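You operate a simulated robot arm through the tools that you are given. There is no shell and no other tool.

You are at the controls of a simulated robot arm. One attempt, no reset.

JOB
Null the rings at the job card's mark and hold the reading.
Fine: run the carriage to the mark, brake it, then fine knob till RINGS shows 0.

Only the result counts: the job must be done as asked and must still hold three seconds after the hand-in. Knocking over, shifting, dropping, spilling or breaking anything else fails it.

ROBOT AND FRAMES
A 6-joint arm with a four-finger gripper, fixed in place. Base frame: the origin is at the foot of the arm, x ahead of it, y to its left, z up. Lengths are in m, angles in rad, forces in N, time in s.
With the tool pointing down near the work surface it reaches from about 0.56 to 0.88 m from the base axis. Its first joint turns from -2.897 to 2.897 rad. Payload 3.43 kg.
The TCP is the grasp point between the finger pads, 0.03 m short of the fingertips. In the tool frame z runs along the fingers and y along their closing line. The gripper opens to 0.12 m. The gripper's body begins 0.085 m behind the TCP.
Orientation is told as [roll, pitch, yaw] about the base's x, y, z axes, in that order, counted from this pose: with the fingers straight down and closing along the base's y, the tool's x points along the base's -x, its y along +y and its z along -z.

CONTROLS
- The arm moves only by the tool apply_moves. Its argument "steps" is text: rows parted by semicolons, each of 7 numbers parted by spaces: the closure, from 0 (fully open) to 1 (shut), then the shift along the tool's x, y, z in units of 200 mm (1.0 is 200 mm), then the turn, a rotation vector about the tool's x, y, z in units of 120 degrees (1.0 is 120 degrees). In form: fingers dx dy dz rx ry rz; .... A call has 1 to 20 rows; each row is the pose to reach, as a shift and turn from the pose commanded when the call began, along the tool's axes at that moment. A call with a number of a shift or a turn outside -1 to 1 is refused whole. Each row takes 0.2 s and may step no farther than 0.05 m and 0.15 rad from the row before; otherwise, or with a gripper value out of range, the whole call is refused. Where a pose cannot be reached the arm comes as near as it can. A force on the tool above 70 N (or 10 N above the force at the start of the call, whichever is more), or a blocked arm, ends the call early, and 0.2 s more pass. The fingers move at their own pace and stop on an object; they squeeze with about 42 N. The grip force told is the motor's: it shows also when the fingers shut on nothing. Time passes only in rows, and 0.2 s behind the last, so rows that repeat a pose let the fingers close. It gives the time, the measured TCP pose, the force on the tool (base axes), the opening and the grip force at its end, in the units of the frame above (readings bear some noise), with the torque about the TCP (base axes, N m) and any sound that the robot's microphone picked up.
- Cameras (640 x 400 px; columns grow to the right, rows downward): "scene" is fixed at [0.0491, -0.5001, 1.4248]; the picture's right is [0.15, -0.99, 0.00], its down [-0.63, -0.10, -0.77] and it looks along [0.76, 0.12, -0.64] (base axes); focal length 235 px, centre (320, 200). "wrist" rides on the gripper at [0.071, -0.017, -0.12] in the tool frame; the picture's right is [0.23, 0.97, 0.00], its down [-0.81, 0.19, -0.55] and it looks along [-0.54, 0.13, 0.83] (tool axes); focal length 275 px, centre (320, 200). There is no depth. A picture from a camera that has moved, and an enlarged one, comes with that camera's place and axes in the base frame and with its lens.
- grab_frame(camera): a new picture of that camera. The clock stands still meanwhile.
- move_column(by): slides the trunk up (or, below 0, down) by that many m; the arm rides with it, the base frame stays. It gives what a move gives, with no picture.
- enlarge(camera, box): a new picture of the part [left, top, right, bottom] of that camera's present view, enlarged. The clock stands still meanwhile.
- sign_off(): hands the job in; it is judged then, once.

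Nothing tells you positions but the pictures and the camera data. Unless the task says otherwise, let go and move clear before handing in.

The tools are called after "Request:" as a command line: name --argument value ..., lists and objects as JSON in quotes. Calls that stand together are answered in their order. apply_moves: Moves the arm, as the interface text tells. Its arguments: {"type":"object","properties":{"steps":{"type":"string"}},"required":["steps"]} The other tools are called the same way: move_column (by) slides the trunk up or down; grab_frame (camera) takes a picture; enlarge (camera, box) takes an enlarged picture of a part of a camera's view; sign_off () hands the job in.

At the start:

```text
t: 0.0
ee_pos: [0.4096, -0.3077, 1.2303]
ee_rot: [-0.001, -0.001, 0.001]
contact_force: [-0.2, 0.7, 0.4]
ft_torque: [0.02, 0.01, 0.02]
width: 0.12
finger_force: 0.0
trunk travel left (down, up): [-0.25, 0.29]
```

scene: 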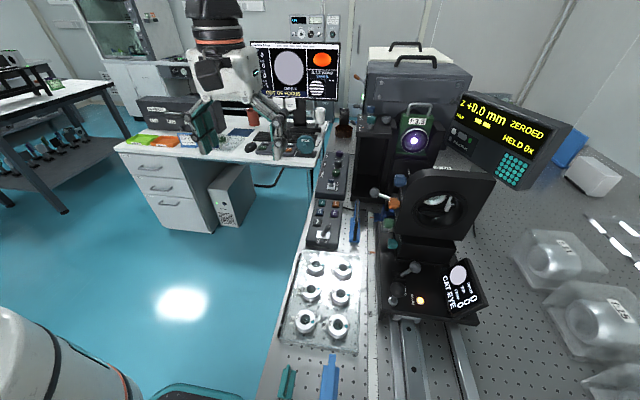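
wrist: 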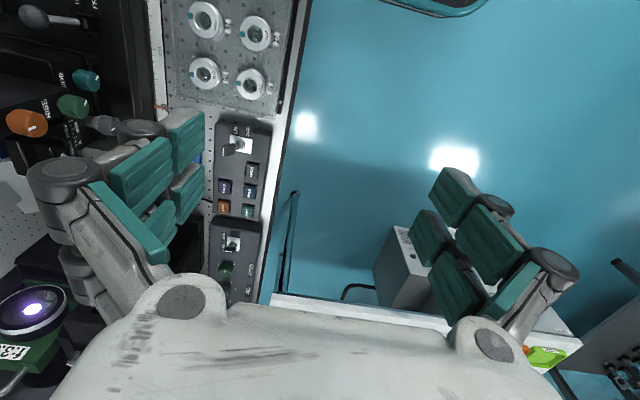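

I see an optical bench with a carriage on rails, a display that reads z +0.0 mm, and several boxes of knobs. I'll enlarge parts of the scene to find the job card, knobs, brake and displays.

Request:
enlarge --camera "scene" --box '[440, 80, 580, 190]'

Request:
enlarge --camera "scene" --box '[340, 160, 500, 330]'

Request:
enlarge --camera "scene" --box '[230, 10, 370, 110]'

Request:
enlarge --camera "scene" --box '[290, 140, 400, 260]'

Request:
enlarge --camera "scene" --box '[260, 240, 520, 400]'

```text
3.64 times, centred on (510, 135) of scene
camera zoom: at [0.0491, -0.5001, 1.4248], right [0.15, -0.99, 0.0], down [-0.63, -0.1, -0.77], along [0.76, 0.12, -0.64], focal length 855 px, centre (-371, 436)
```

zoom: 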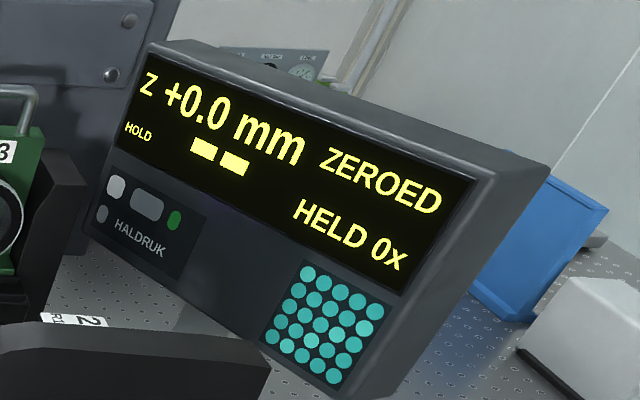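

```text
2.35 times, centred on (420, 245) of scene
camera zoom: at [0.0491, -0.5001, 1.4248], right [0.15, -0.99, 0.0], down [-0.63, -0.1, -0.77], along [0.76, 0.12, -0.64], focal length 553 px, centre (85, 94)
```

zoom: 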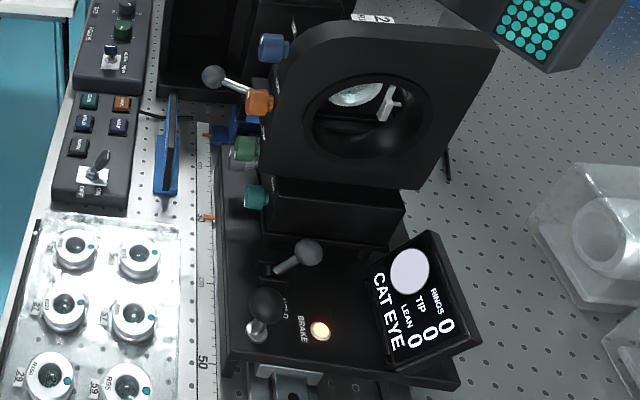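

```text
4.00 times, centred on (300, 60) of scene
camera zoom: at [0.0491, -0.5001, 1.4248], right [0.15, -0.99, 0.0], down [-0.63, -0.1, -0.77], along [0.76, 0.12, -0.64], focal length 940 px, centre (400, 760)
```

zoom: 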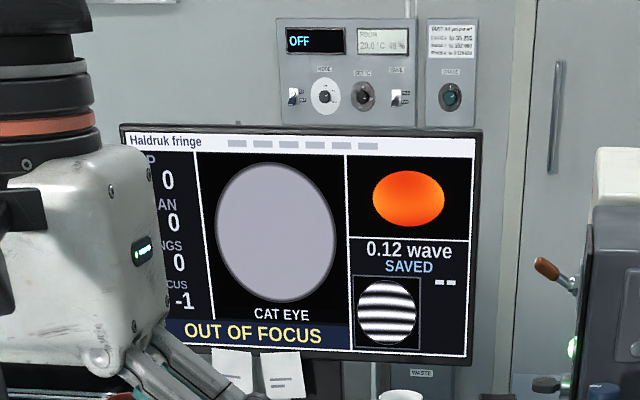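

```text
3.33 times, centred on (345, 200) of scene
camera zoom: at [0.0491, -0.5001, 1.4248], right [0.15, -0.99, 0.0], down [-0.63, -0.1, -0.77], along [0.76, 0.12, -0.64], focal length 784 px, centre (237, 200)
```

zoom: 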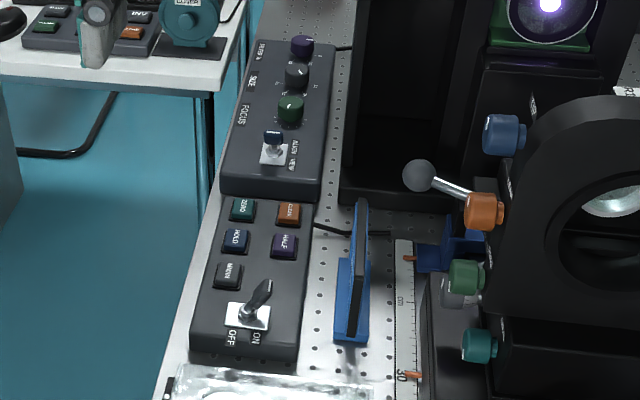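

```text
2.46 times, centred on (390, 320) of scene
camera zoom: at [0.0491, -0.5001, 1.4248], right [0.15, -0.99, 0.0], down [-0.63, -0.1, -0.77], along [0.76, 0.12, -0.64], focal length 579 px, centre (148, -95)
```

zoom: 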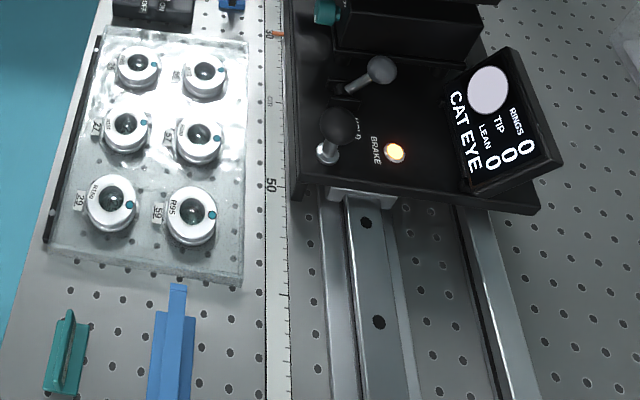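

I need to read the job card and the control labels, so I'll enlarge parts of the wrist view too.

Request:
enlarge --camera "wrist" --box '[0, 0, 160, 160]'

Request:
enlarge --camera "wrist" --box '[160, 100, 300, 300]'

Request:
enlarge --camera "scene" --box '[340, 40, 440, 130]'

Request:
enlarge --camera "scene" --box '[340, 170, 410, 260]'

Request:
enlarge --camera "scene" --box '[370, 250, 440, 330]'

Request:
enlarge --camera "scene" --box '[260, 330, 380, 400]'

Request:
enlarge --camera "scene" --box '[340, 260, 400, 400]'

```text
2.50 times, centred on (80, 80) of wrist
camera zoom: at [0.3371, -0.3246, 1.3507], right [-0.23, 0.97, 0.0], down [0.81, 0.19, 0.55], along [0.54, 0.13, -0.83], focal length 688 px, centre (920, 500)
```

zoom: 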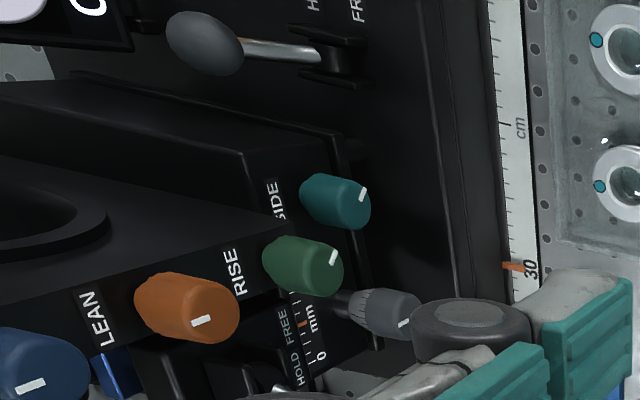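

```text
2.00 times, centred on (230, 200) of wrist
camera zoom: at [0.3371, -0.3246, 1.3507], right [-0.23, 0.97, 0.0], down [0.81, 0.19, 0.55], along [0.54, 0.13, -0.83], focal length 551 px, centre (500, 200)
```

zoom: 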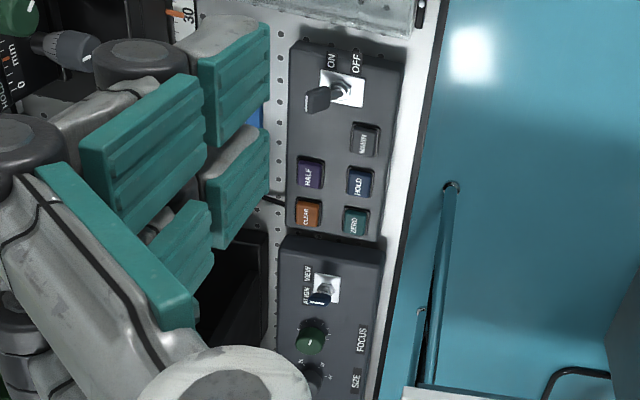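

```text
4.44 times, centred on (390, 85) of scene
camera zoom: at [0.0491, -0.5001, 1.4248], right [0.15, -0.99, 0.0], down [-0.63, -0.1, -0.77], along [0.76, 0.12, -0.64], focal length 1045 px, centre (9, 711)
```

zoom: 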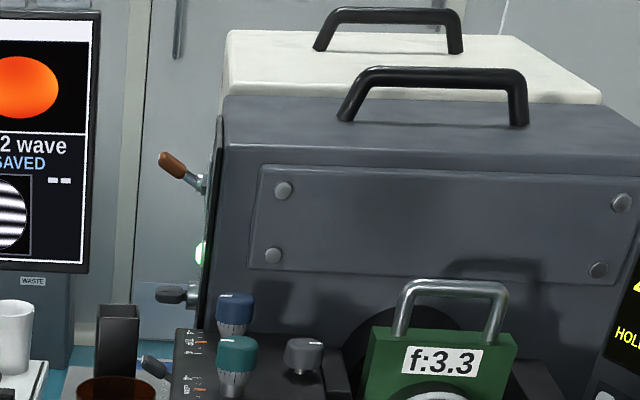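

```text
4.44 times, centred on (375, 215) of scene
camera zoom: at [0.0491, -0.5001, 1.4248], right [0.15, -0.99, 0.0], down [-0.63, -0.1, -0.77], along [0.76, 0.12, -0.64], focal length 1045 px, centre (76, 133)
```

zoom: 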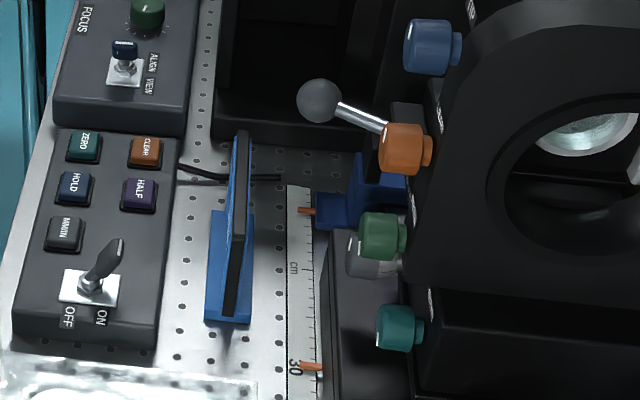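

```text
5.00 times, centred on (405, 290) of scene
camera zoom: at [0.0491, -0.5001, 1.4248], right [0.15, -0.99, 0.0], down [-0.63, -0.1, -0.77], along [0.76, 0.12, -0.64], focal length 1176 px, centre (-105, -250)
```

zoom: 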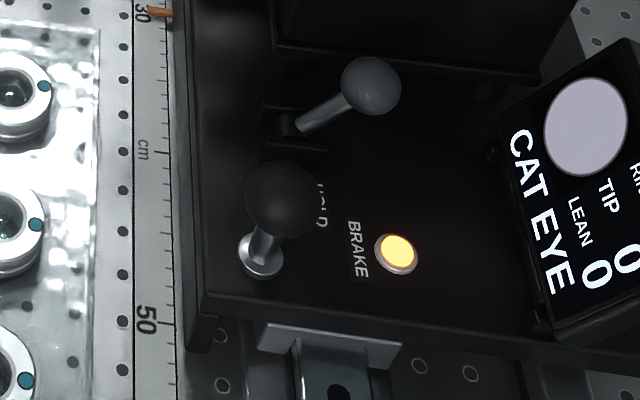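

```text
5.33 times, centred on (320, 365) of scene
camera zoom: at [0.0491, -0.5001, 1.4248], right [0.15, -0.99, 0.0], down [-0.63, -0.1, -0.77], along [0.76, 0.12, -0.64], focal length 1254 px, centre (320, -680)
```

zoom: 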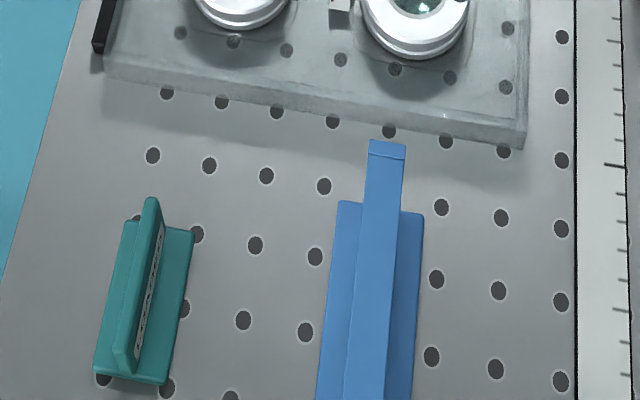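

```text
2.86 times, centred on (370, 330) of scene
camera zoom: at [0.0491, -0.5001, 1.4248], right [0.15, -0.99, 0.0], down [-0.63, -0.1, -0.77], along [0.76, 0.12, -0.64], focal length 672 px, centre (177, -171)
```

zoom: 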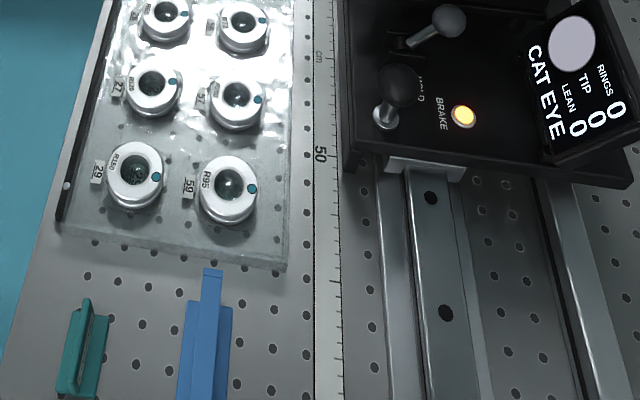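

The bench runs along x to the robot's right, with its surface at z about 0.8. The stands are edge-on to the scene camera, so I'll yaw the wrist camera to look from the -y side and read the cards.

Request:
apply_moves --steps "0 0 -0.09 -0.02 0 0 -0.068; 0 0 -0.18 -0.04 0 0 -0.136; 0 0 -0.27 -0.06 0 0 -0.204; 0 0 -0.36 -0.08 0 0 -0.272; 0 0 -0.45 -0.1 0 0 -0.34; 0 0 -0.54 -0.1 0 0 -0.408; 0 0 -0.63 -0.1 0 0 -0.476; 0 0 -0.72 -0.1 0 0 -0.544; 0 0 -0.81 -0.1 0 0 -0.612; 0 0 -0.9 -0.1 0 0 -0.68; 0 0 -1 -0.1 0 0 -0.75"

Request:
grab_frame --camera "wrist"

Request:
grab_frame --camera "scene"

```text
t: 2.4
ee_pos: [0.41, -0.5066, 1.2499]
ee_rot: [0.0, 0.001, 1.572]
contact_force: [-0.2, 1.1, -0.5]
ft_torque: [0.01, 0.02, -0.02]
width: 0.1199
finger_force: 0.0
trunk travel left (down, up): [-0.25, 0.29]
```

```text
taken
camera wrist: at [0.4263, -0.5787, 1.3696], right [-0.97, -0.23, 0.0], down [-0.19, 0.81, 0.55], along [-0.13, 0.54, -0.83], focal length 275 px, centre (320, 200)
```

wrist: 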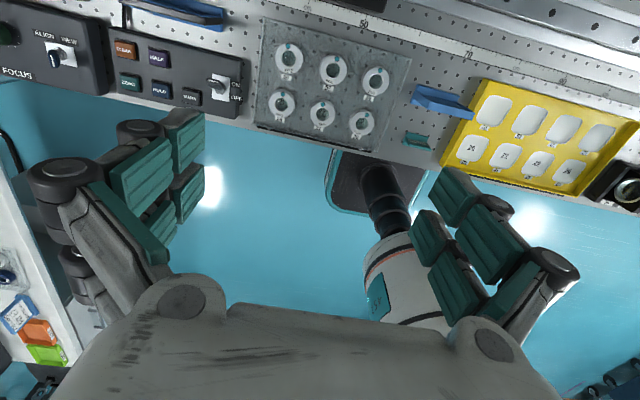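

```text
taken
```

scene: 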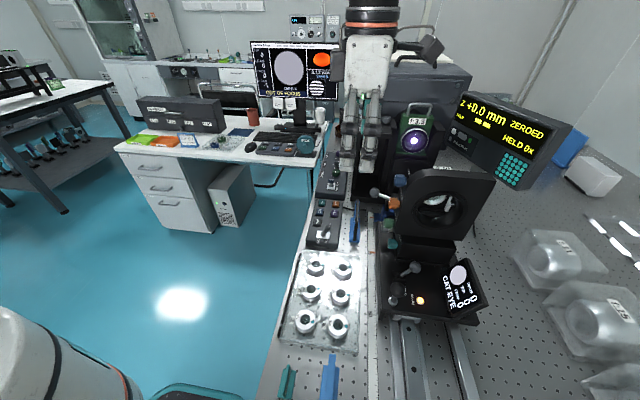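

The cards are now visible edge-on from above, at the top centre. I'll enlarge each stand and also see whether I need to move further toward -y.

Request:
enlarge --camera "wrist" --box '[120, 0, 230, 60]'

Request:
enlarge --camera "wrist" --box '[390, 70, 490, 160]'

Request:
enlarge --camera "wrist" --box '[230, 0, 480, 120]'

```text
5.82 times, centred on (175, 30) of wrist
camera zoom: at [0.4263, -0.5787, 1.3696], right [-0.97, -0.23, 0.0], down [-0.19, 0.81, 0.55], along [-0.13, 0.54, -0.83], focal length 1602 px, centre (1164, 1189)
```

zoom: 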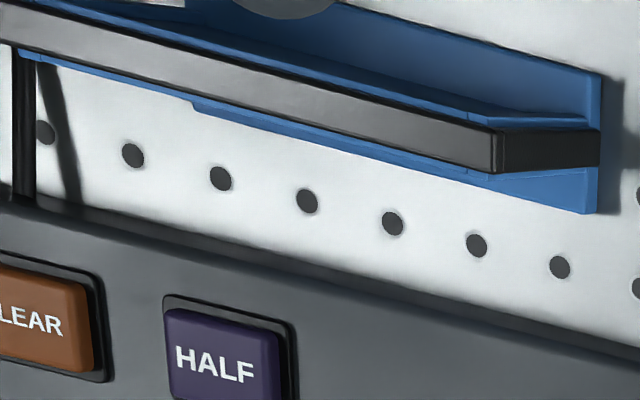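

```text
4.44 times, centred on (440, 115) of wrist
camera zoom: at [0.4263, -0.5787, 1.3696], right [-0.97, -0.23, 0.0], down [-0.19, 0.81, 0.55], along [-0.13, 0.54, -0.83], focal length 1224 px, centre (-213, 578)
```

zoom: 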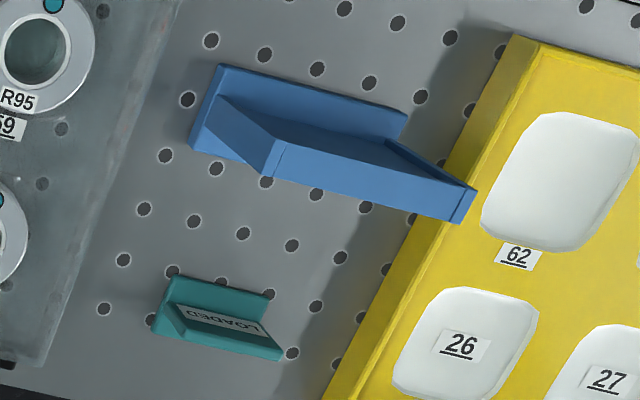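

```text
2.56 times, centred on (355, 60) of wrist
camera zoom: at [0.4263, -0.5787, 1.3696], right [-0.97, -0.23, 0.0], down [-0.19, 0.81, 0.55], along [-0.13, 0.54, -0.83], focal length 705 px, centre (230, 558)
```

zoom: 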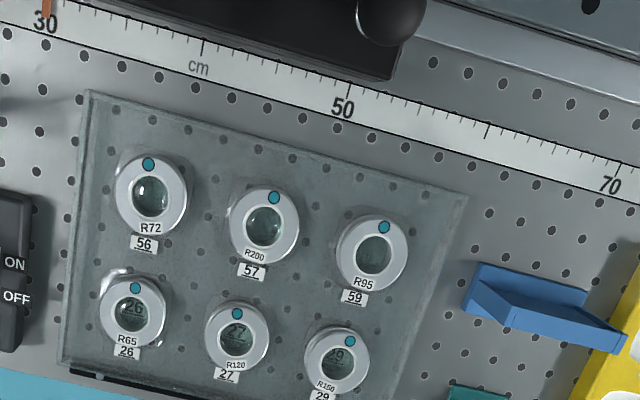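

The teal stand only says LOADED. The faces of the blue stands aren't visible yet, so I'll move farther toward -y and look back.

Request:
apply_moves --steps "0 0.2 0.1 0 0 0 0; 0 0.4 0.2 0 0 0 0; 0 0.6 0.3 0 0 0 0; 0 0.8 0.4 0 0 0 0; 0 1 0.5 0 0 0 0; 0 1 0.5 0 0 0 0"

Request:
grab_frame --camera "wrist"

```text
t: 3.8
ee_pos: [0.3068, -0.7068, 1.2513]
ee_rot: [0.001, 0.001, 1.57]
contact_force: [0.2, 0.6, -0.5]
ft_torque: [-0.01, 0.0, -0.01]
width: 0.1201
finger_force: 0.0
trunk travel left (down, up): [-0.25, 0.29]
```

```text
taken
camera wrist: at [0.3244, -0.7785, 1.3714], right [-0.97, -0.23, 0.0], down [-0.19, 0.81, 0.55], along [-0.13, 0.54, -0.83], focal length 275 px, centre (320, 200)
```

wrist: 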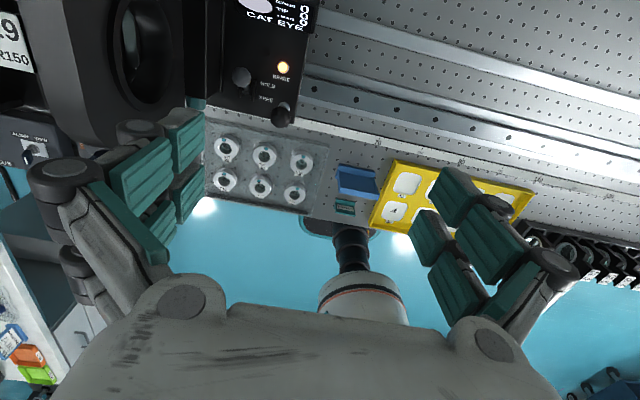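

Request:
enlarge --camera "wrist" --box '[320, 150, 400, 220]'

Request:
enlarge --camera "wrist" --box '[200, 0, 320, 130]'

Request:
enlarge --camera "wrist" --box '[0, 0, 200, 120]'

Request:
enlarge --camera "wrist" --box '[500, 180, 640, 300]'

```text
5.71 times, centred on (360, 185) of wrist
camera zoom: at [0.3244, -0.7785, 1.3714], right [-0.97, -0.23, 0.0], down [-0.19, 0.81, 0.55], along [-0.13, 0.54, -0.83], focal length 1573 px, centre (91, 286)
```

zoom: 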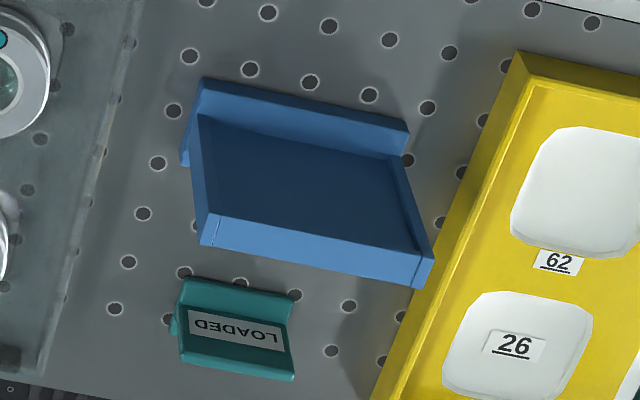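

```text
3.08 times, centred on (260, 65) of wrist
camera zoom: at [0.3244, -0.7785, 1.3714], right [-0.97, -0.23, 0.0], down [-0.19, 0.81, 0.55], along [-0.13, 0.54, -0.83], focal length 847 px, centre (505, 615)
```

zoom: 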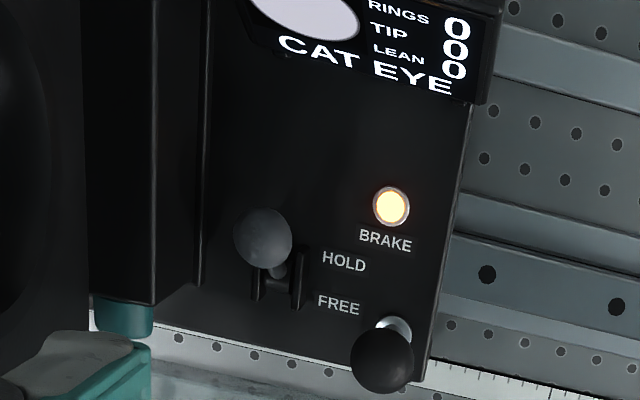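

```text
3.20 times, centred on (100, 60) of wrist
camera zoom: at [0.3244, -0.7785, 1.3714], right [-0.97, -0.23, 0.0], down [-0.19, 0.81, 0.55], along [-0.13, 0.54, -0.83], focal length 881 px, centre (1024, 648)
```

zoom: 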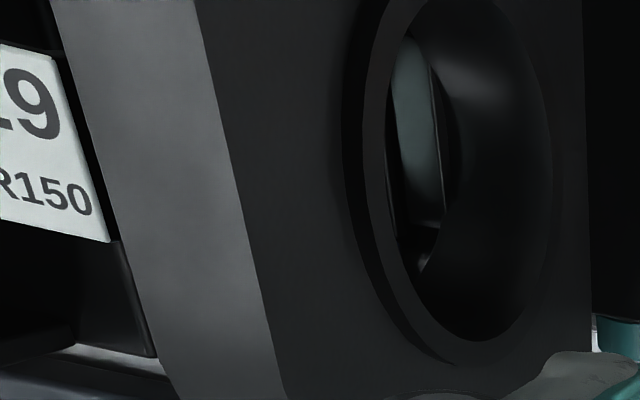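

```text
3.33 times, centred on (570, 240) of wrist
camera zoom: at [0.3244, -0.7785, 1.3714], right [-0.97, -0.23, 0.0], down [-0.19, 0.81, 0.55], along [-0.13, 0.54, -0.83], focal length 918 px, centre (-513, 67)
```

zoom: 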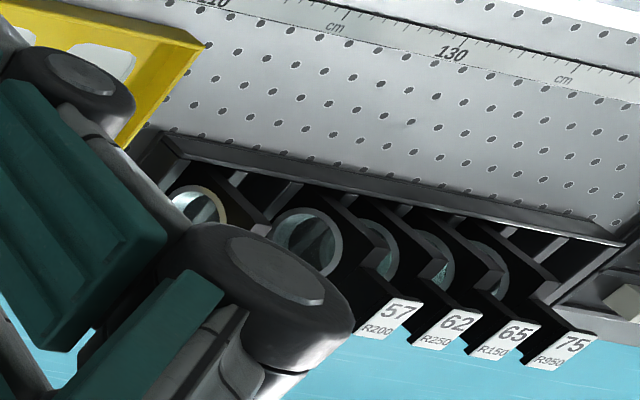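

Blue stand 2 is an empty tray, so the job card is probably in blue stand 1 by the mount, at about (0.59, -0.535). I'll move the camera above the gap to look at it.

Request:
apply_moves --steps "0 -0.2 -0.1 -0.05 0 0 0; 0 -0.4 -0.3 -0.1 0 0 0; 0 -0.6 -0.5 -0.1 0 0 0; 0 -0.6 -0.7 -0.1 0 0 0; 0 -0.6 -0.9 -0.1 0 0 0; 0 -0.6 -1 -0.1 0 0 0; 0 -0.6 -1 -0.1 0 0 0"

Request:
grab_frame --camera "wrist"

```text
refused: row 2 steps farther than a row can; nothing moved
```

```text
taken
camera wrist: at [0.3244, -0.7785, 1.3714], right [-0.97, -0.23, 0.0], down [-0.19, 0.81, 0.55], along [-0.13, 0.54, -0.83], focal length 275 px, centre (320, 200)
```

wrist: 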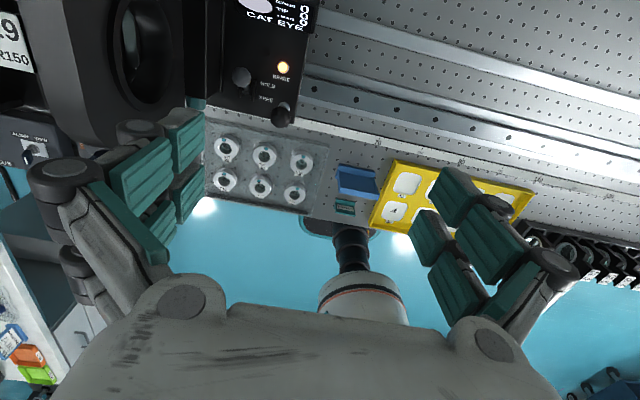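

The last call exceeded the per-row step limit, so I'm repeating it with smaller steps.

Request:
apply_moves --steps "0 -0.15 -0.1 -0.05 0 0 0; 0 -0.3 -0.25 -0.1 0 0 0; 0 -0.4 -0.4 -0.15 0 0 0; 0 -0.5 -0.6 -0.15 0 0 0; 0 -0.6 -0.8 -0.15 0 0 0; 0 -0.65 -1 -0.15 0 0 0; 0 -0.65 -1 -0.15 0 0 0"

Request:
grab_frame --camera "wrist"

```text
t: 5.4
ee_pos: [0.5113, -0.5785, 1.2804]
ee_rot: [0.001, 0.002, 1.569]
contact_force: [0.4, -0.5, 0.3]
ft_torque: [-0.05, 0.01, -0.02]
width: 0.1201
finger_force: 0.0
trunk travel left (down, up): [-0.25, 0.29]
```

```text
taken
camera wrist: at [0.5278, -0.6493, 1.4005], right [-0.97, -0.23, 0.0], down [-0.19, 0.81, 0.55], along [-0.13, 0.54, -0.83], focal length 275 px, centre (320, 200)
```

wrist: 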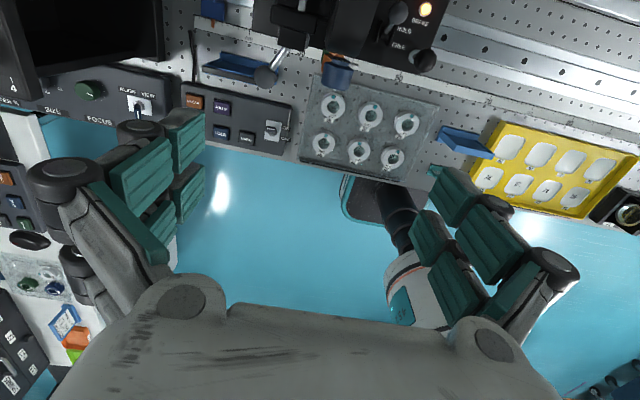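

Request:
enlarge --camera "wrist" --box '[180, 0, 350, 100]'

Request:
enlarge --camera "wrist" --box '[200, 40, 280, 90]'

Request:
enlarge --camera "wrist" --box '[0, 60, 200, 140]'

Request:
grab_frame --camera "scene"

```text
3.76 times, centred on (265, 50) of wrist
camera zoom: at [0.5278, -0.6493, 1.4005], right [-0.97, -0.23, 0.0], down [-0.19, 0.81, 0.55], along [-0.13, 0.54, -0.83], focal length 1036 px, centre (527, 765)
```

zoom: 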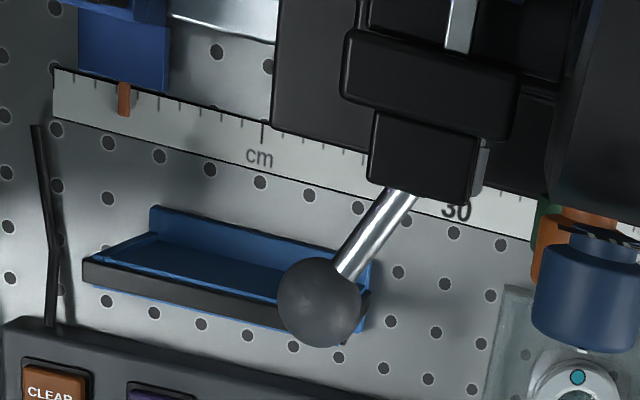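

```text
8.00 times, centred on (240, 65) of wrist
camera zoom: at [0.5278, -0.6493, 1.4005], right [-0.97, -0.23, 0.0], down [-0.19, 0.81, 0.55], along [-0.13, 0.54, -0.83], focal length 2202 px, centre (960, 1280)
```

zoom: 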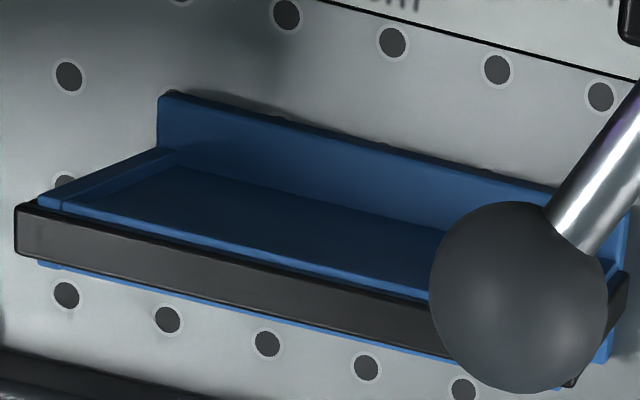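

```text
3.20 times, centred on (100, 100) of wrist
camera zoom: at [0.5278, -0.6493, 1.4005], right [-0.97, -0.23, 0.0], down [-0.19, 0.81, 0.55], along [-0.13, 0.54, -0.83], focal length 881 px, centre (1024, 520)
```

zoom: 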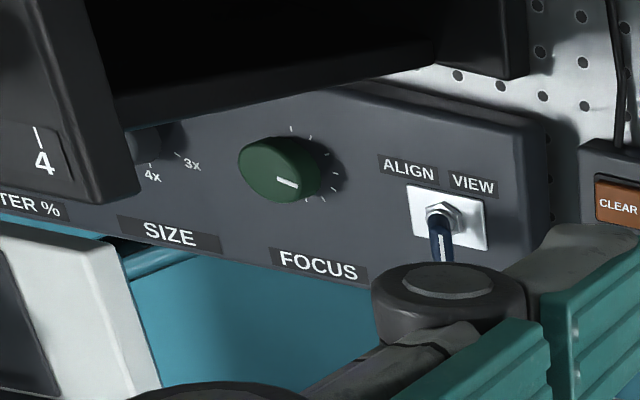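

```text
taken
```

scene: 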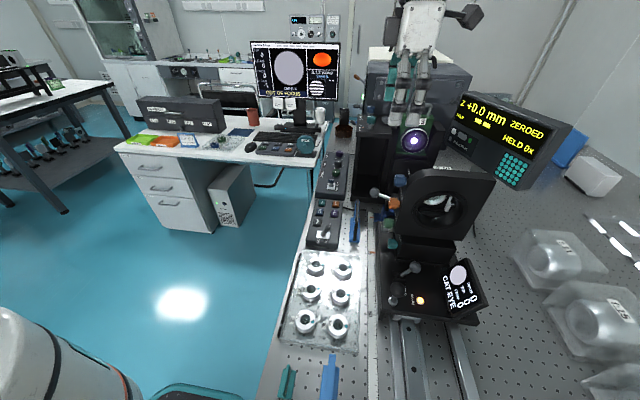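

Both blue stands lean so that their faces point to +y. I'll pull back over the near side and turn the camera to look toward -y.

Request:
apply_moves --steps "0 -0.09 0 0 0 0 0.068; 0 -0.18 0 0 0 0 0.136; 0 -0.27 0 0 0 0 0.204; 0 -0.36 0 0 0 0 0.272; 0 -0.45 0 0 0 0 0.34; 0 -0.54 0 0 0 0 0.408; 0 -0.63 0 0 0 0 0.476; 0 -0.72 0 0 0 0 0.544; 0 -0.81 0 0 0 0 0.612; 0 -0.9 0 0 0 0 0.68; 0 -1 0 0 0 0 0.75"

Request:
apply_moves --steps "0 0 0.04 0 0 0 0.068; 0 0 0.08 0 0 0 0.136; 0 0 0.12 0 0 0 0.204; 0 0 0.16 0 0 0 0.272; 0 0 0.2 0 0 0 0.34; 0 0 0.24 0 0 0 0.408; 0 0 0.28 0 0 0 0.476; 0 0 0.3 0 0 0 0.544; 0 0 0.3 0 0 0 0.612; 0 0 0.3 0 0 0 0.68; 0 0 0.3 0 0 0 0.75"

Request:
grab_frame --camera "wrist"

```text
t: 7.8
ee_pos: [0.5099, -0.3776, 1.281]
ee_rot: [0.0, -0.001, -0.004]
contact_force: [1.2, 0.4, -1.6]
ft_torque: [0.01, 0.03, -0.02]
width: 0.1201
finger_force: 0.1
trunk travel left (down, up): [-0.25, 0.29]
```

```text
t: 10.2
ee_pos: [0.5095, -0.3178, 1.2797]
ee_rot: [0.001, 0.001, -1.575]
contact_force: [0.3, -0.2, 0.4]
ft_torque: [-0.04, 0.0, -0.03]
width: 0.1198
finger_force: 0.0
trunk travel left (down, up): [-0.25, 0.29]
```

```text
taken
camera wrist: at [0.492, -0.2463, 1.4008], right [0.97, 0.23, 0.0], down [0.19, -0.81, 0.55], along [0.13, -0.54, -0.83], focal length 275 px, centre (320, 200)
```

wrist: 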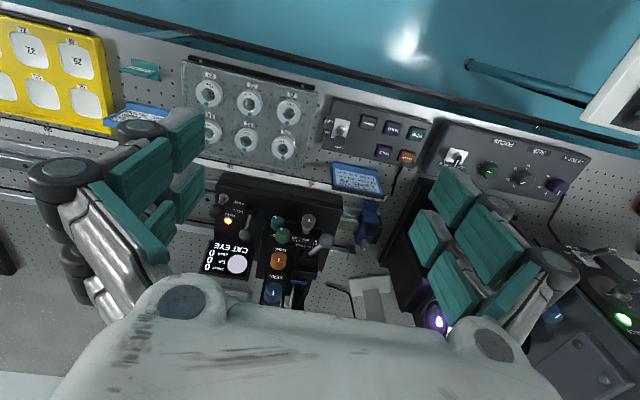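

Now both blue cards are readable, so I'm enlarging them along with the knob column.

Request:
enlarge --camera "wrist" --box '[322, 155, 392, 205]'

Request:
enlarge --camera "wrist" --box '[95, 95, 175, 145]'

Request:
enlarge --camera "wrist" --box '[200, 170, 400, 310]'

Request:
enlarge --camera "wrist" --box '[300, 90, 600, 220]'

Request:
enlarge --camera "wrist" --box '[280, 160, 400, 240]'

```text
8.00 times, centred on (357, 180) of wrist
camera zoom: at [0.492, -0.2463, 1.4008], right [0.97, 0.23, 0.0], down [0.19, -0.81, 0.55], along [0.13, -0.54, -0.83], focal length 2202 px, centre (24, 360)
```

zoom: 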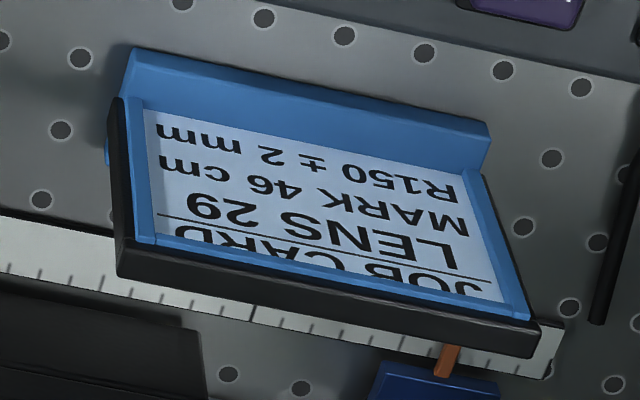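

```text
8.00 times, centred on (135, 120) of wrist
camera zoom: at [0.492, -0.2463, 1.4008], right [0.97, 0.23, 0.0], down [0.19, -0.81, 0.55], along [0.13, -0.54, -0.83], focal length 2202 px, centre (1800, 840)
```

zoom: 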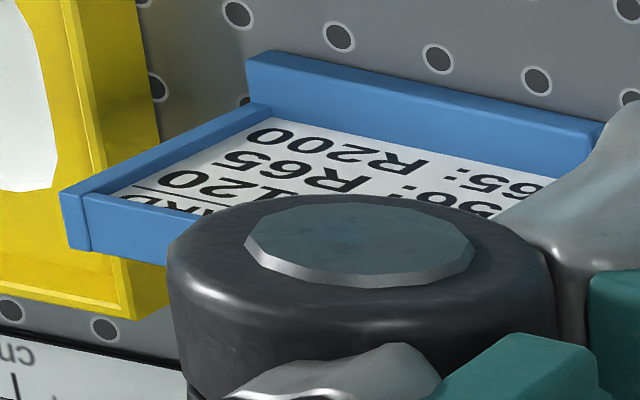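

```text
2.86 times, centred on (300, 240) of wrist
camera zoom: at [0.492, -0.2463, 1.4008], right [0.97, 0.23, 0.0], down [0.19, -0.81, 0.55], along [0.13, -0.54, -0.83], focal length 786 px, centre (377, 86)
```

zoom: 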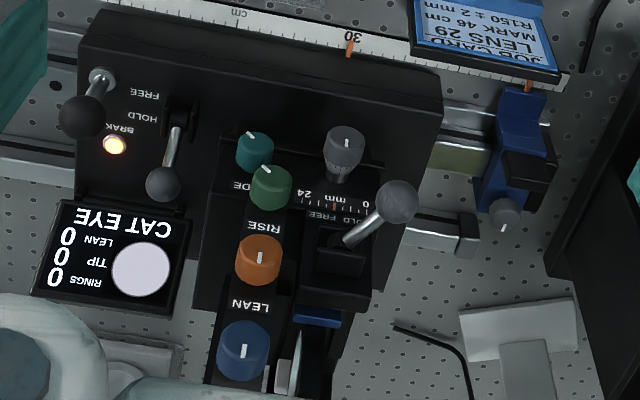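

```text
2.13 times, centred on (450, 155) of wrist
camera zoom: at [0.492, -0.2463, 1.4008], right [0.97, 0.23, 0.0], down [0.19, -0.81, 0.55], along [0.13, -0.54, -0.83], focal length 587 px, centre (43, 296)
```

zoom: 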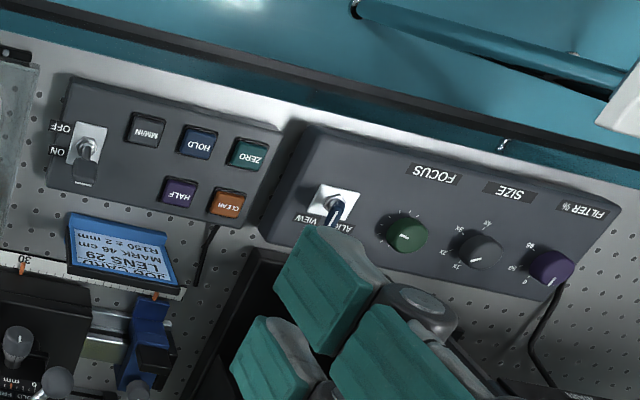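

```text
5.00 times, centred on (340, 200) of wrist
camera zoom: at [0.492, -0.2463, 1.4008], right [0.97, 0.23, 0.0], down [0.19, -0.81, 0.55], along [0.13, -0.54, -0.83], focal length 1376 px, centre (220, 200)
```

zoom: 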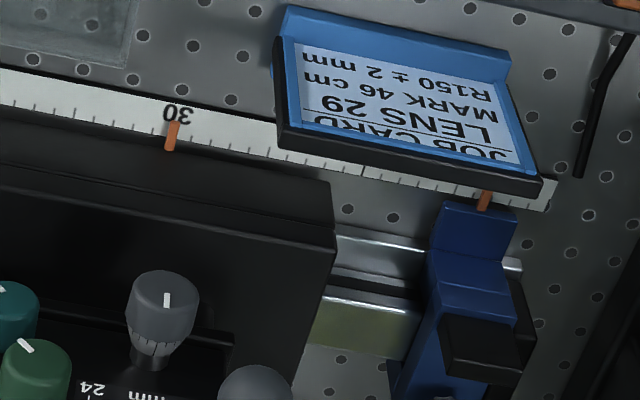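

The job card reads LENS 29, MARK 46 cm, R150 ± 2 mm. The carriage pointer now sits near 30–31 cm, so the carriage needs to travel about 15 cm toward -x. I'll check the details (monitor, pointer, levers, fine stage scale) before touching anything.

Request:
enlarge --camera "scene" --box '[245, 35, 345, 105]'

Request:
enlarge --camera "wrist" --box '[295, 205, 345, 265]'

Request:
enlarge --camera "wrist" --box '[205, 180, 285, 240]'

Request:
enlarge --camera "wrist" --box '[260, 170, 330, 210]'

Request:
enlarge --camera "wrist" --box '[310, 90, 430, 180]'

```text
5.71 times, centred on (295, 70) of scene
camera zoom: at [0.0491, -0.5001, 1.4248], right [0.15, -0.99, 0.0], down [-0.63, -0.1, -0.77], along [0.76, 0.12, -0.64], focal length 1344 px, centre (463, 943)
```

zoom: 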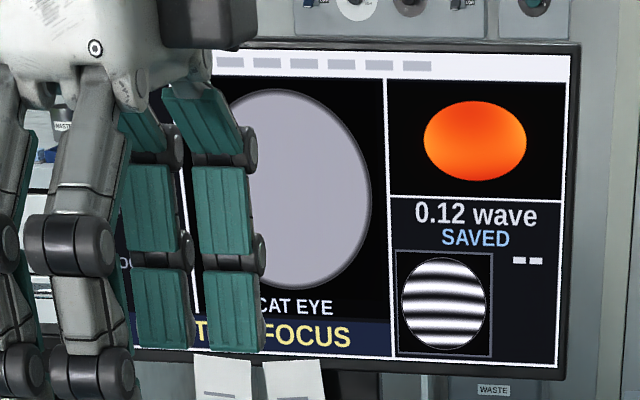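

```text
6.67 times, centred on (320, 235) of wrist
camera zoom: at [0.492, -0.2463, 1.4008], right [0.97, 0.23, 0.0], down [0.19, -0.81, 0.55], along [0.13, -0.54, -0.83], focal length 1835 px, centre (320, -33)
```

zoom: 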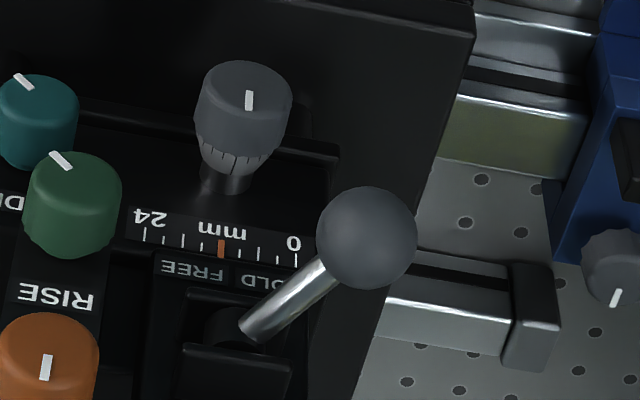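

```text
6.67 times, centred on (245, 210) of wrist
camera zoom: at [0.492, -0.2463, 1.4008], right [0.97, 0.23, 0.0], down [0.19, -0.81, 0.55], along [0.13, -0.54, -0.83], focal length 1835 px, centre (820, 133)
```

zoom: 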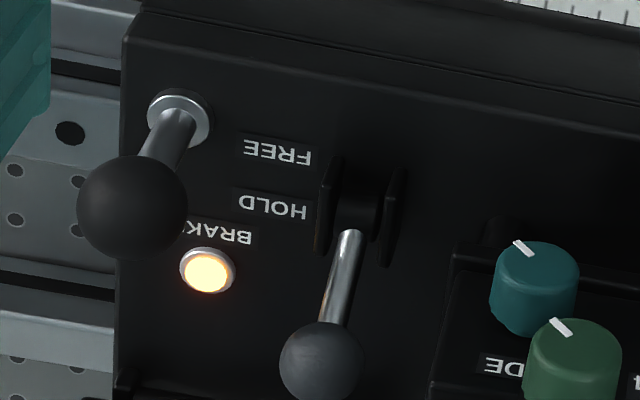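

```text
9.14 times, centred on (295, 190) of wrist
camera zoom: at [0.492, -0.2463, 1.4008], right [0.97, 0.23, 0.0], down [0.19, -0.81, 0.55], along [0.13, -0.54, -0.83], focal length 2517 px, centre (549, 291)
```

zoom: 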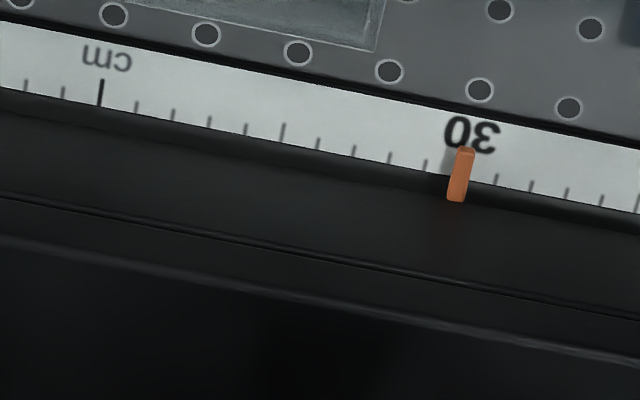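

```text
4.44 times, centred on (370, 135) of wrist
camera zoom: at [0.492, -0.2463, 1.4008], right [0.97, 0.23, 0.0], down [0.19, -0.81, 0.55], along [0.13, -0.54, -0.83], focal length 1224 px, centre (98, 489)
```

zoom: 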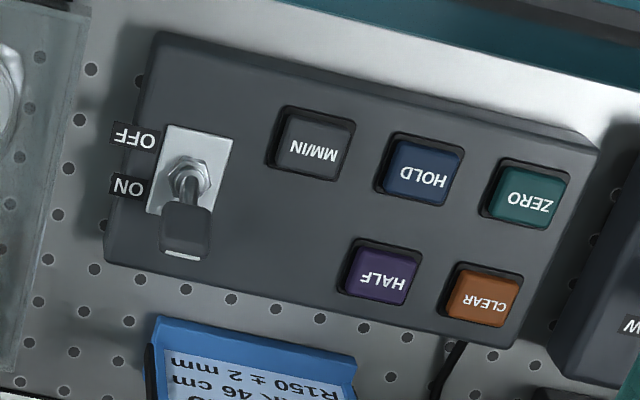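

Pointer reading is about 30 cm and both levers (brake and fine stage) are on HOLD. I'll lower and tilt the camera to get a near-horizontal look at the knob and lever side.

Request:
apply_moves --steps "0 -0.08 0.02 0.15 0 -0.04 0; 0 -0.16 0.04 0.3 0 -0.08 0; 0 -0.24 0.06 0.45 0 -0.12 0; 0 -0.32 0.08 0.6 0 -0.17 0; 0 -0.4 0.1 0.75 0 -0.21 0; 0 -0.46 0.1 0.9 0 -0.25 0; 0 -0.46 0.1 0.9 0 -0.25 0"

Request:
grab_frame --camera "wrist"

```text
t: 11.8
ee_pos: [0.5301, -0.4097, 1.1005]
ee_rot: [-0.002, -0.526, -1.57]
contact_force: [-0.7, 0.4, 0.0]
ft_torque: [-0.01, -0.01, 0.0]
width: 0.1197
finger_force: 0.0
trunk travel left (down, up): [-0.25, 0.29]
```

```text
taken
camera wrist: at [0.5128, -0.2876, 1.1687], right [0.97, 0.2, -0.12], down [0.19, -0.42, 0.88], along [0.13, -0.88, -0.45], focal length 275 px, centre (320, 200)
```

wrist: 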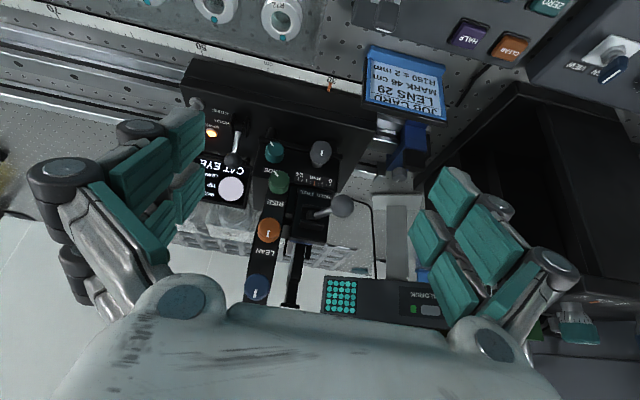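

Request:
enlarge --camera "wrist" --box '[235, 130, 375, 310]'

Request:
enlarge --camera "wrist" --box '[280, 130, 360, 240]'

Request:
enlarge --camera "wrist" --box '[290, 60, 370, 110]'

Request:
enlarge --camera "wrist" --box '[180, 85, 290, 205]'

```text
2.22 times, centred on (305, 220) of wrist
camera zoom: at [0.5128, -0.2876, 1.1687], right [0.97, 0.2, -0.12], down [0.19, -0.42, 0.88], along [0.13, -0.88, -0.45], focal length 612 px, centre (353, 156)
```

zoom: 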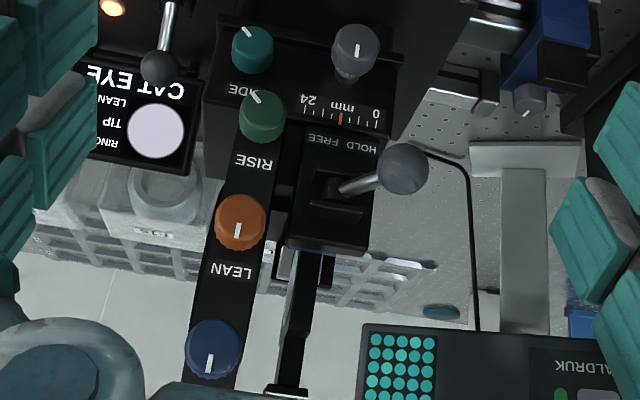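

```text
3.64 times, centred on (320, 185) of wrist
camera zoom: at [0.5128, -0.2876, 1.1687], right [0.97, 0.2, -0.12], down [0.19, -0.42, 0.88], along [0.13, -0.88, -0.45], focal length 1001 px, centre (320, 254)
```

zoom: 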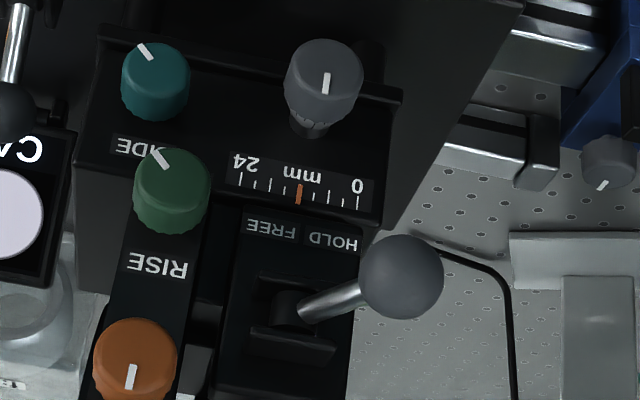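

```text
8.00 times, centred on (330, 85) of wrist
camera zoom: at [0.5128, -0.2876, 1.1687], right [0.97, 0.2, -0.12], down [0.19, -0.42, 0.88], along [0.13, -0.88, -0.45], focal length 2202 px, centre (240, 1120)
```

zoom: 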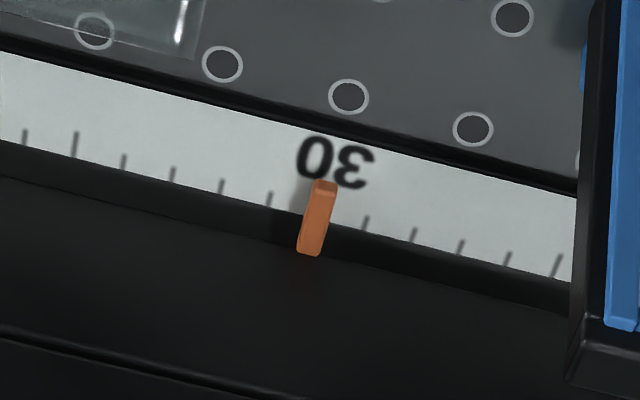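

```text
3.33 times, centred on (235, 145) of wrist
camera zoom: at [0.5128, -0.2876, 1.1687], right [0.97, 0.2, -0.12], down [0.19, -0.42, 0.88], along [0.13, -0.88, -0.45], focal length 918 px, centre (603, 383)
```

zoom: 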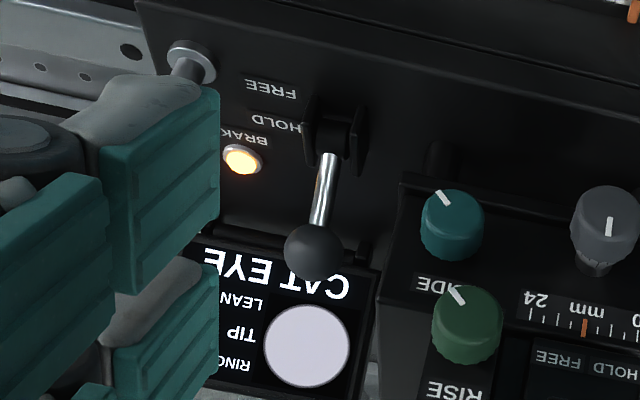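

I now understand the layout. The brake lever is at about (0.424, -0.680, 0.927) and tilted to HOLD. The carriage handle ball is at about (0.358, -0.633, 0.918), and the grey fine knob is at about (0.552, -0.615, 0.925). I'll go up, return to a vertical tool at yaw 0 and move above the brake lever.

Request:
apply_moves --steps "0 -0.1 0 -0.17 0 0.05 0; 0 -0.2 0 -0.35 0 0.1 0; 0 -0.3 0 -0.52 0 0.15 0; 0 -0.4 0 -0.69 0 0.2 0; 0 -0.45 0 -0.78 0 0.25 0; 0 -0.45 0 -0.78 0 0.25 0"

Request:
apply_moves --steps "0 -0.08 -0.07 0 0 0 -0.068; 0 -0.17 -0.14 0 0 0 -0.136; 0 -0.26 -0.21 0 0 0 -0.204; 0 -0.35 -0.28 0 0 0 -0.272; 0 -0.44 -0.35 0 0 0 -0.34; 0 -0.53 -0.42 0 0 0 -0.408; 0 -0.62 -0.49 0 0 0 -0.476; 0 -0.71 -0.56 0 0 0 -0.544; 0 -0.8 -0.63 0 0 0 -0.612; 0 -0.89 -0.7 0 0 0 -0.68; 0 -0.95 -0.75 0 0 0 -0.75; 0 -0.95 -0.75 0 0 0 -0.75"

Request:
grab_frame --camera "wrist"

Request:
grab_frame --camera "scene"

```text
t: 13.2
ee_pos: [0.5308, -0.4128, 1.2798]
ee_rot: [0.001, 0.001, -1.57]
contact_force: [-0.5, 0.0, -0.5]
ft_torque: [0.0, -0.01, 0.01]
width: 0.1202
finger_force: 0.1
trunk travel left (down, up): [-0.25, 0.29]
```

```text
t: 15.8
ee_pos: [0.3797, -0.6, 1.2829]
ee_rot: [0.001, -0.001, -0.002]
contact_force: [0.5, -0.1, -0.3]
ft_torque: [0.03, 0.02, -0.02]
width: 0.1199
finger_force: 0.0
trunk travel left (down, up): [-0.25, 0.29]
```

```text
taken
camera wrist: at [0.3078, -0.6166, 1.4023], right [-0.23, 0.97, 0.0], down [0.81, 0.19, 0.55], along [0.54, 0.13, -0.83], focal length 275 px, centre (320, 200)
```

wrist: 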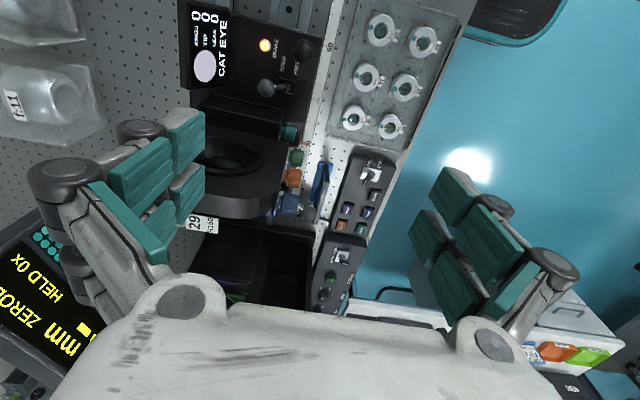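

```text
taken
```

scene: 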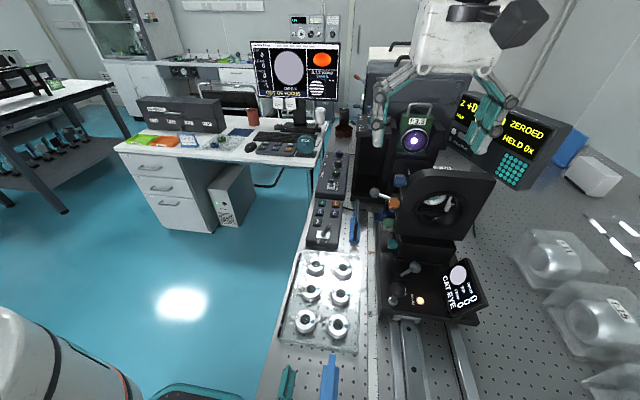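

Request:
enlarge --camera "wrist" --box '[180, 0, 340, 130]'

Request:
enlarge --camera "wrist" --box '[180, 100, 340, 240]'

```text
3.08 times, centred on (260, 65) of wrist
camera zoom: at [0.3078, -0.6166, 1.4023], right [-0.23, 0.97, 0.0], down [0.81, 0.19, 0.55], along [0.54, 0.13, -0.83], focal length 847 px, centre (505, 615)
```

zoom: 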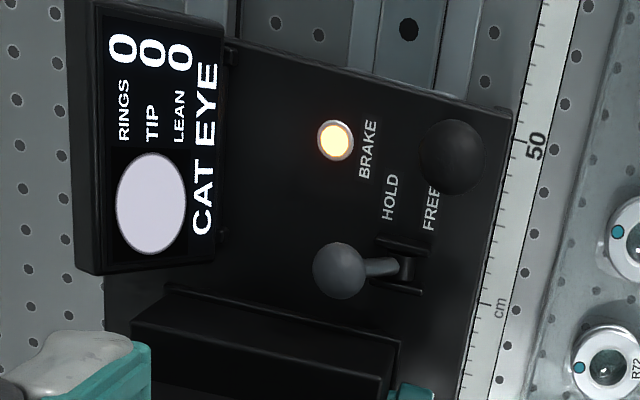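

```text
2.86 times, centred on (260, 170) of wrist
camera zoom: at [0.3078, -0.6166, 1.4023], right [-0.23, 0.97, 0.0], down [0.81, 0.19, 0.55], along [0.54, 0.13, -0.83], focal length 786 px, centre (491, 286)
```

zoom: 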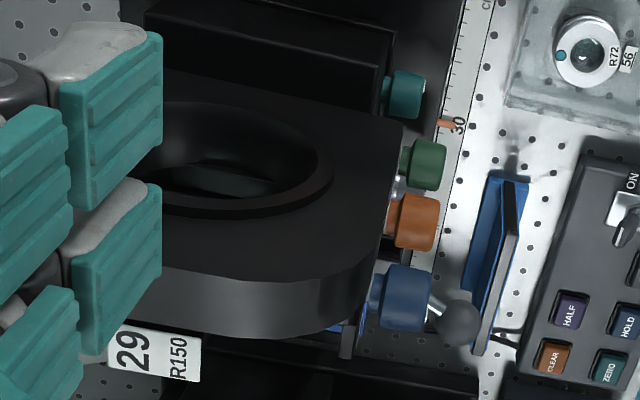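

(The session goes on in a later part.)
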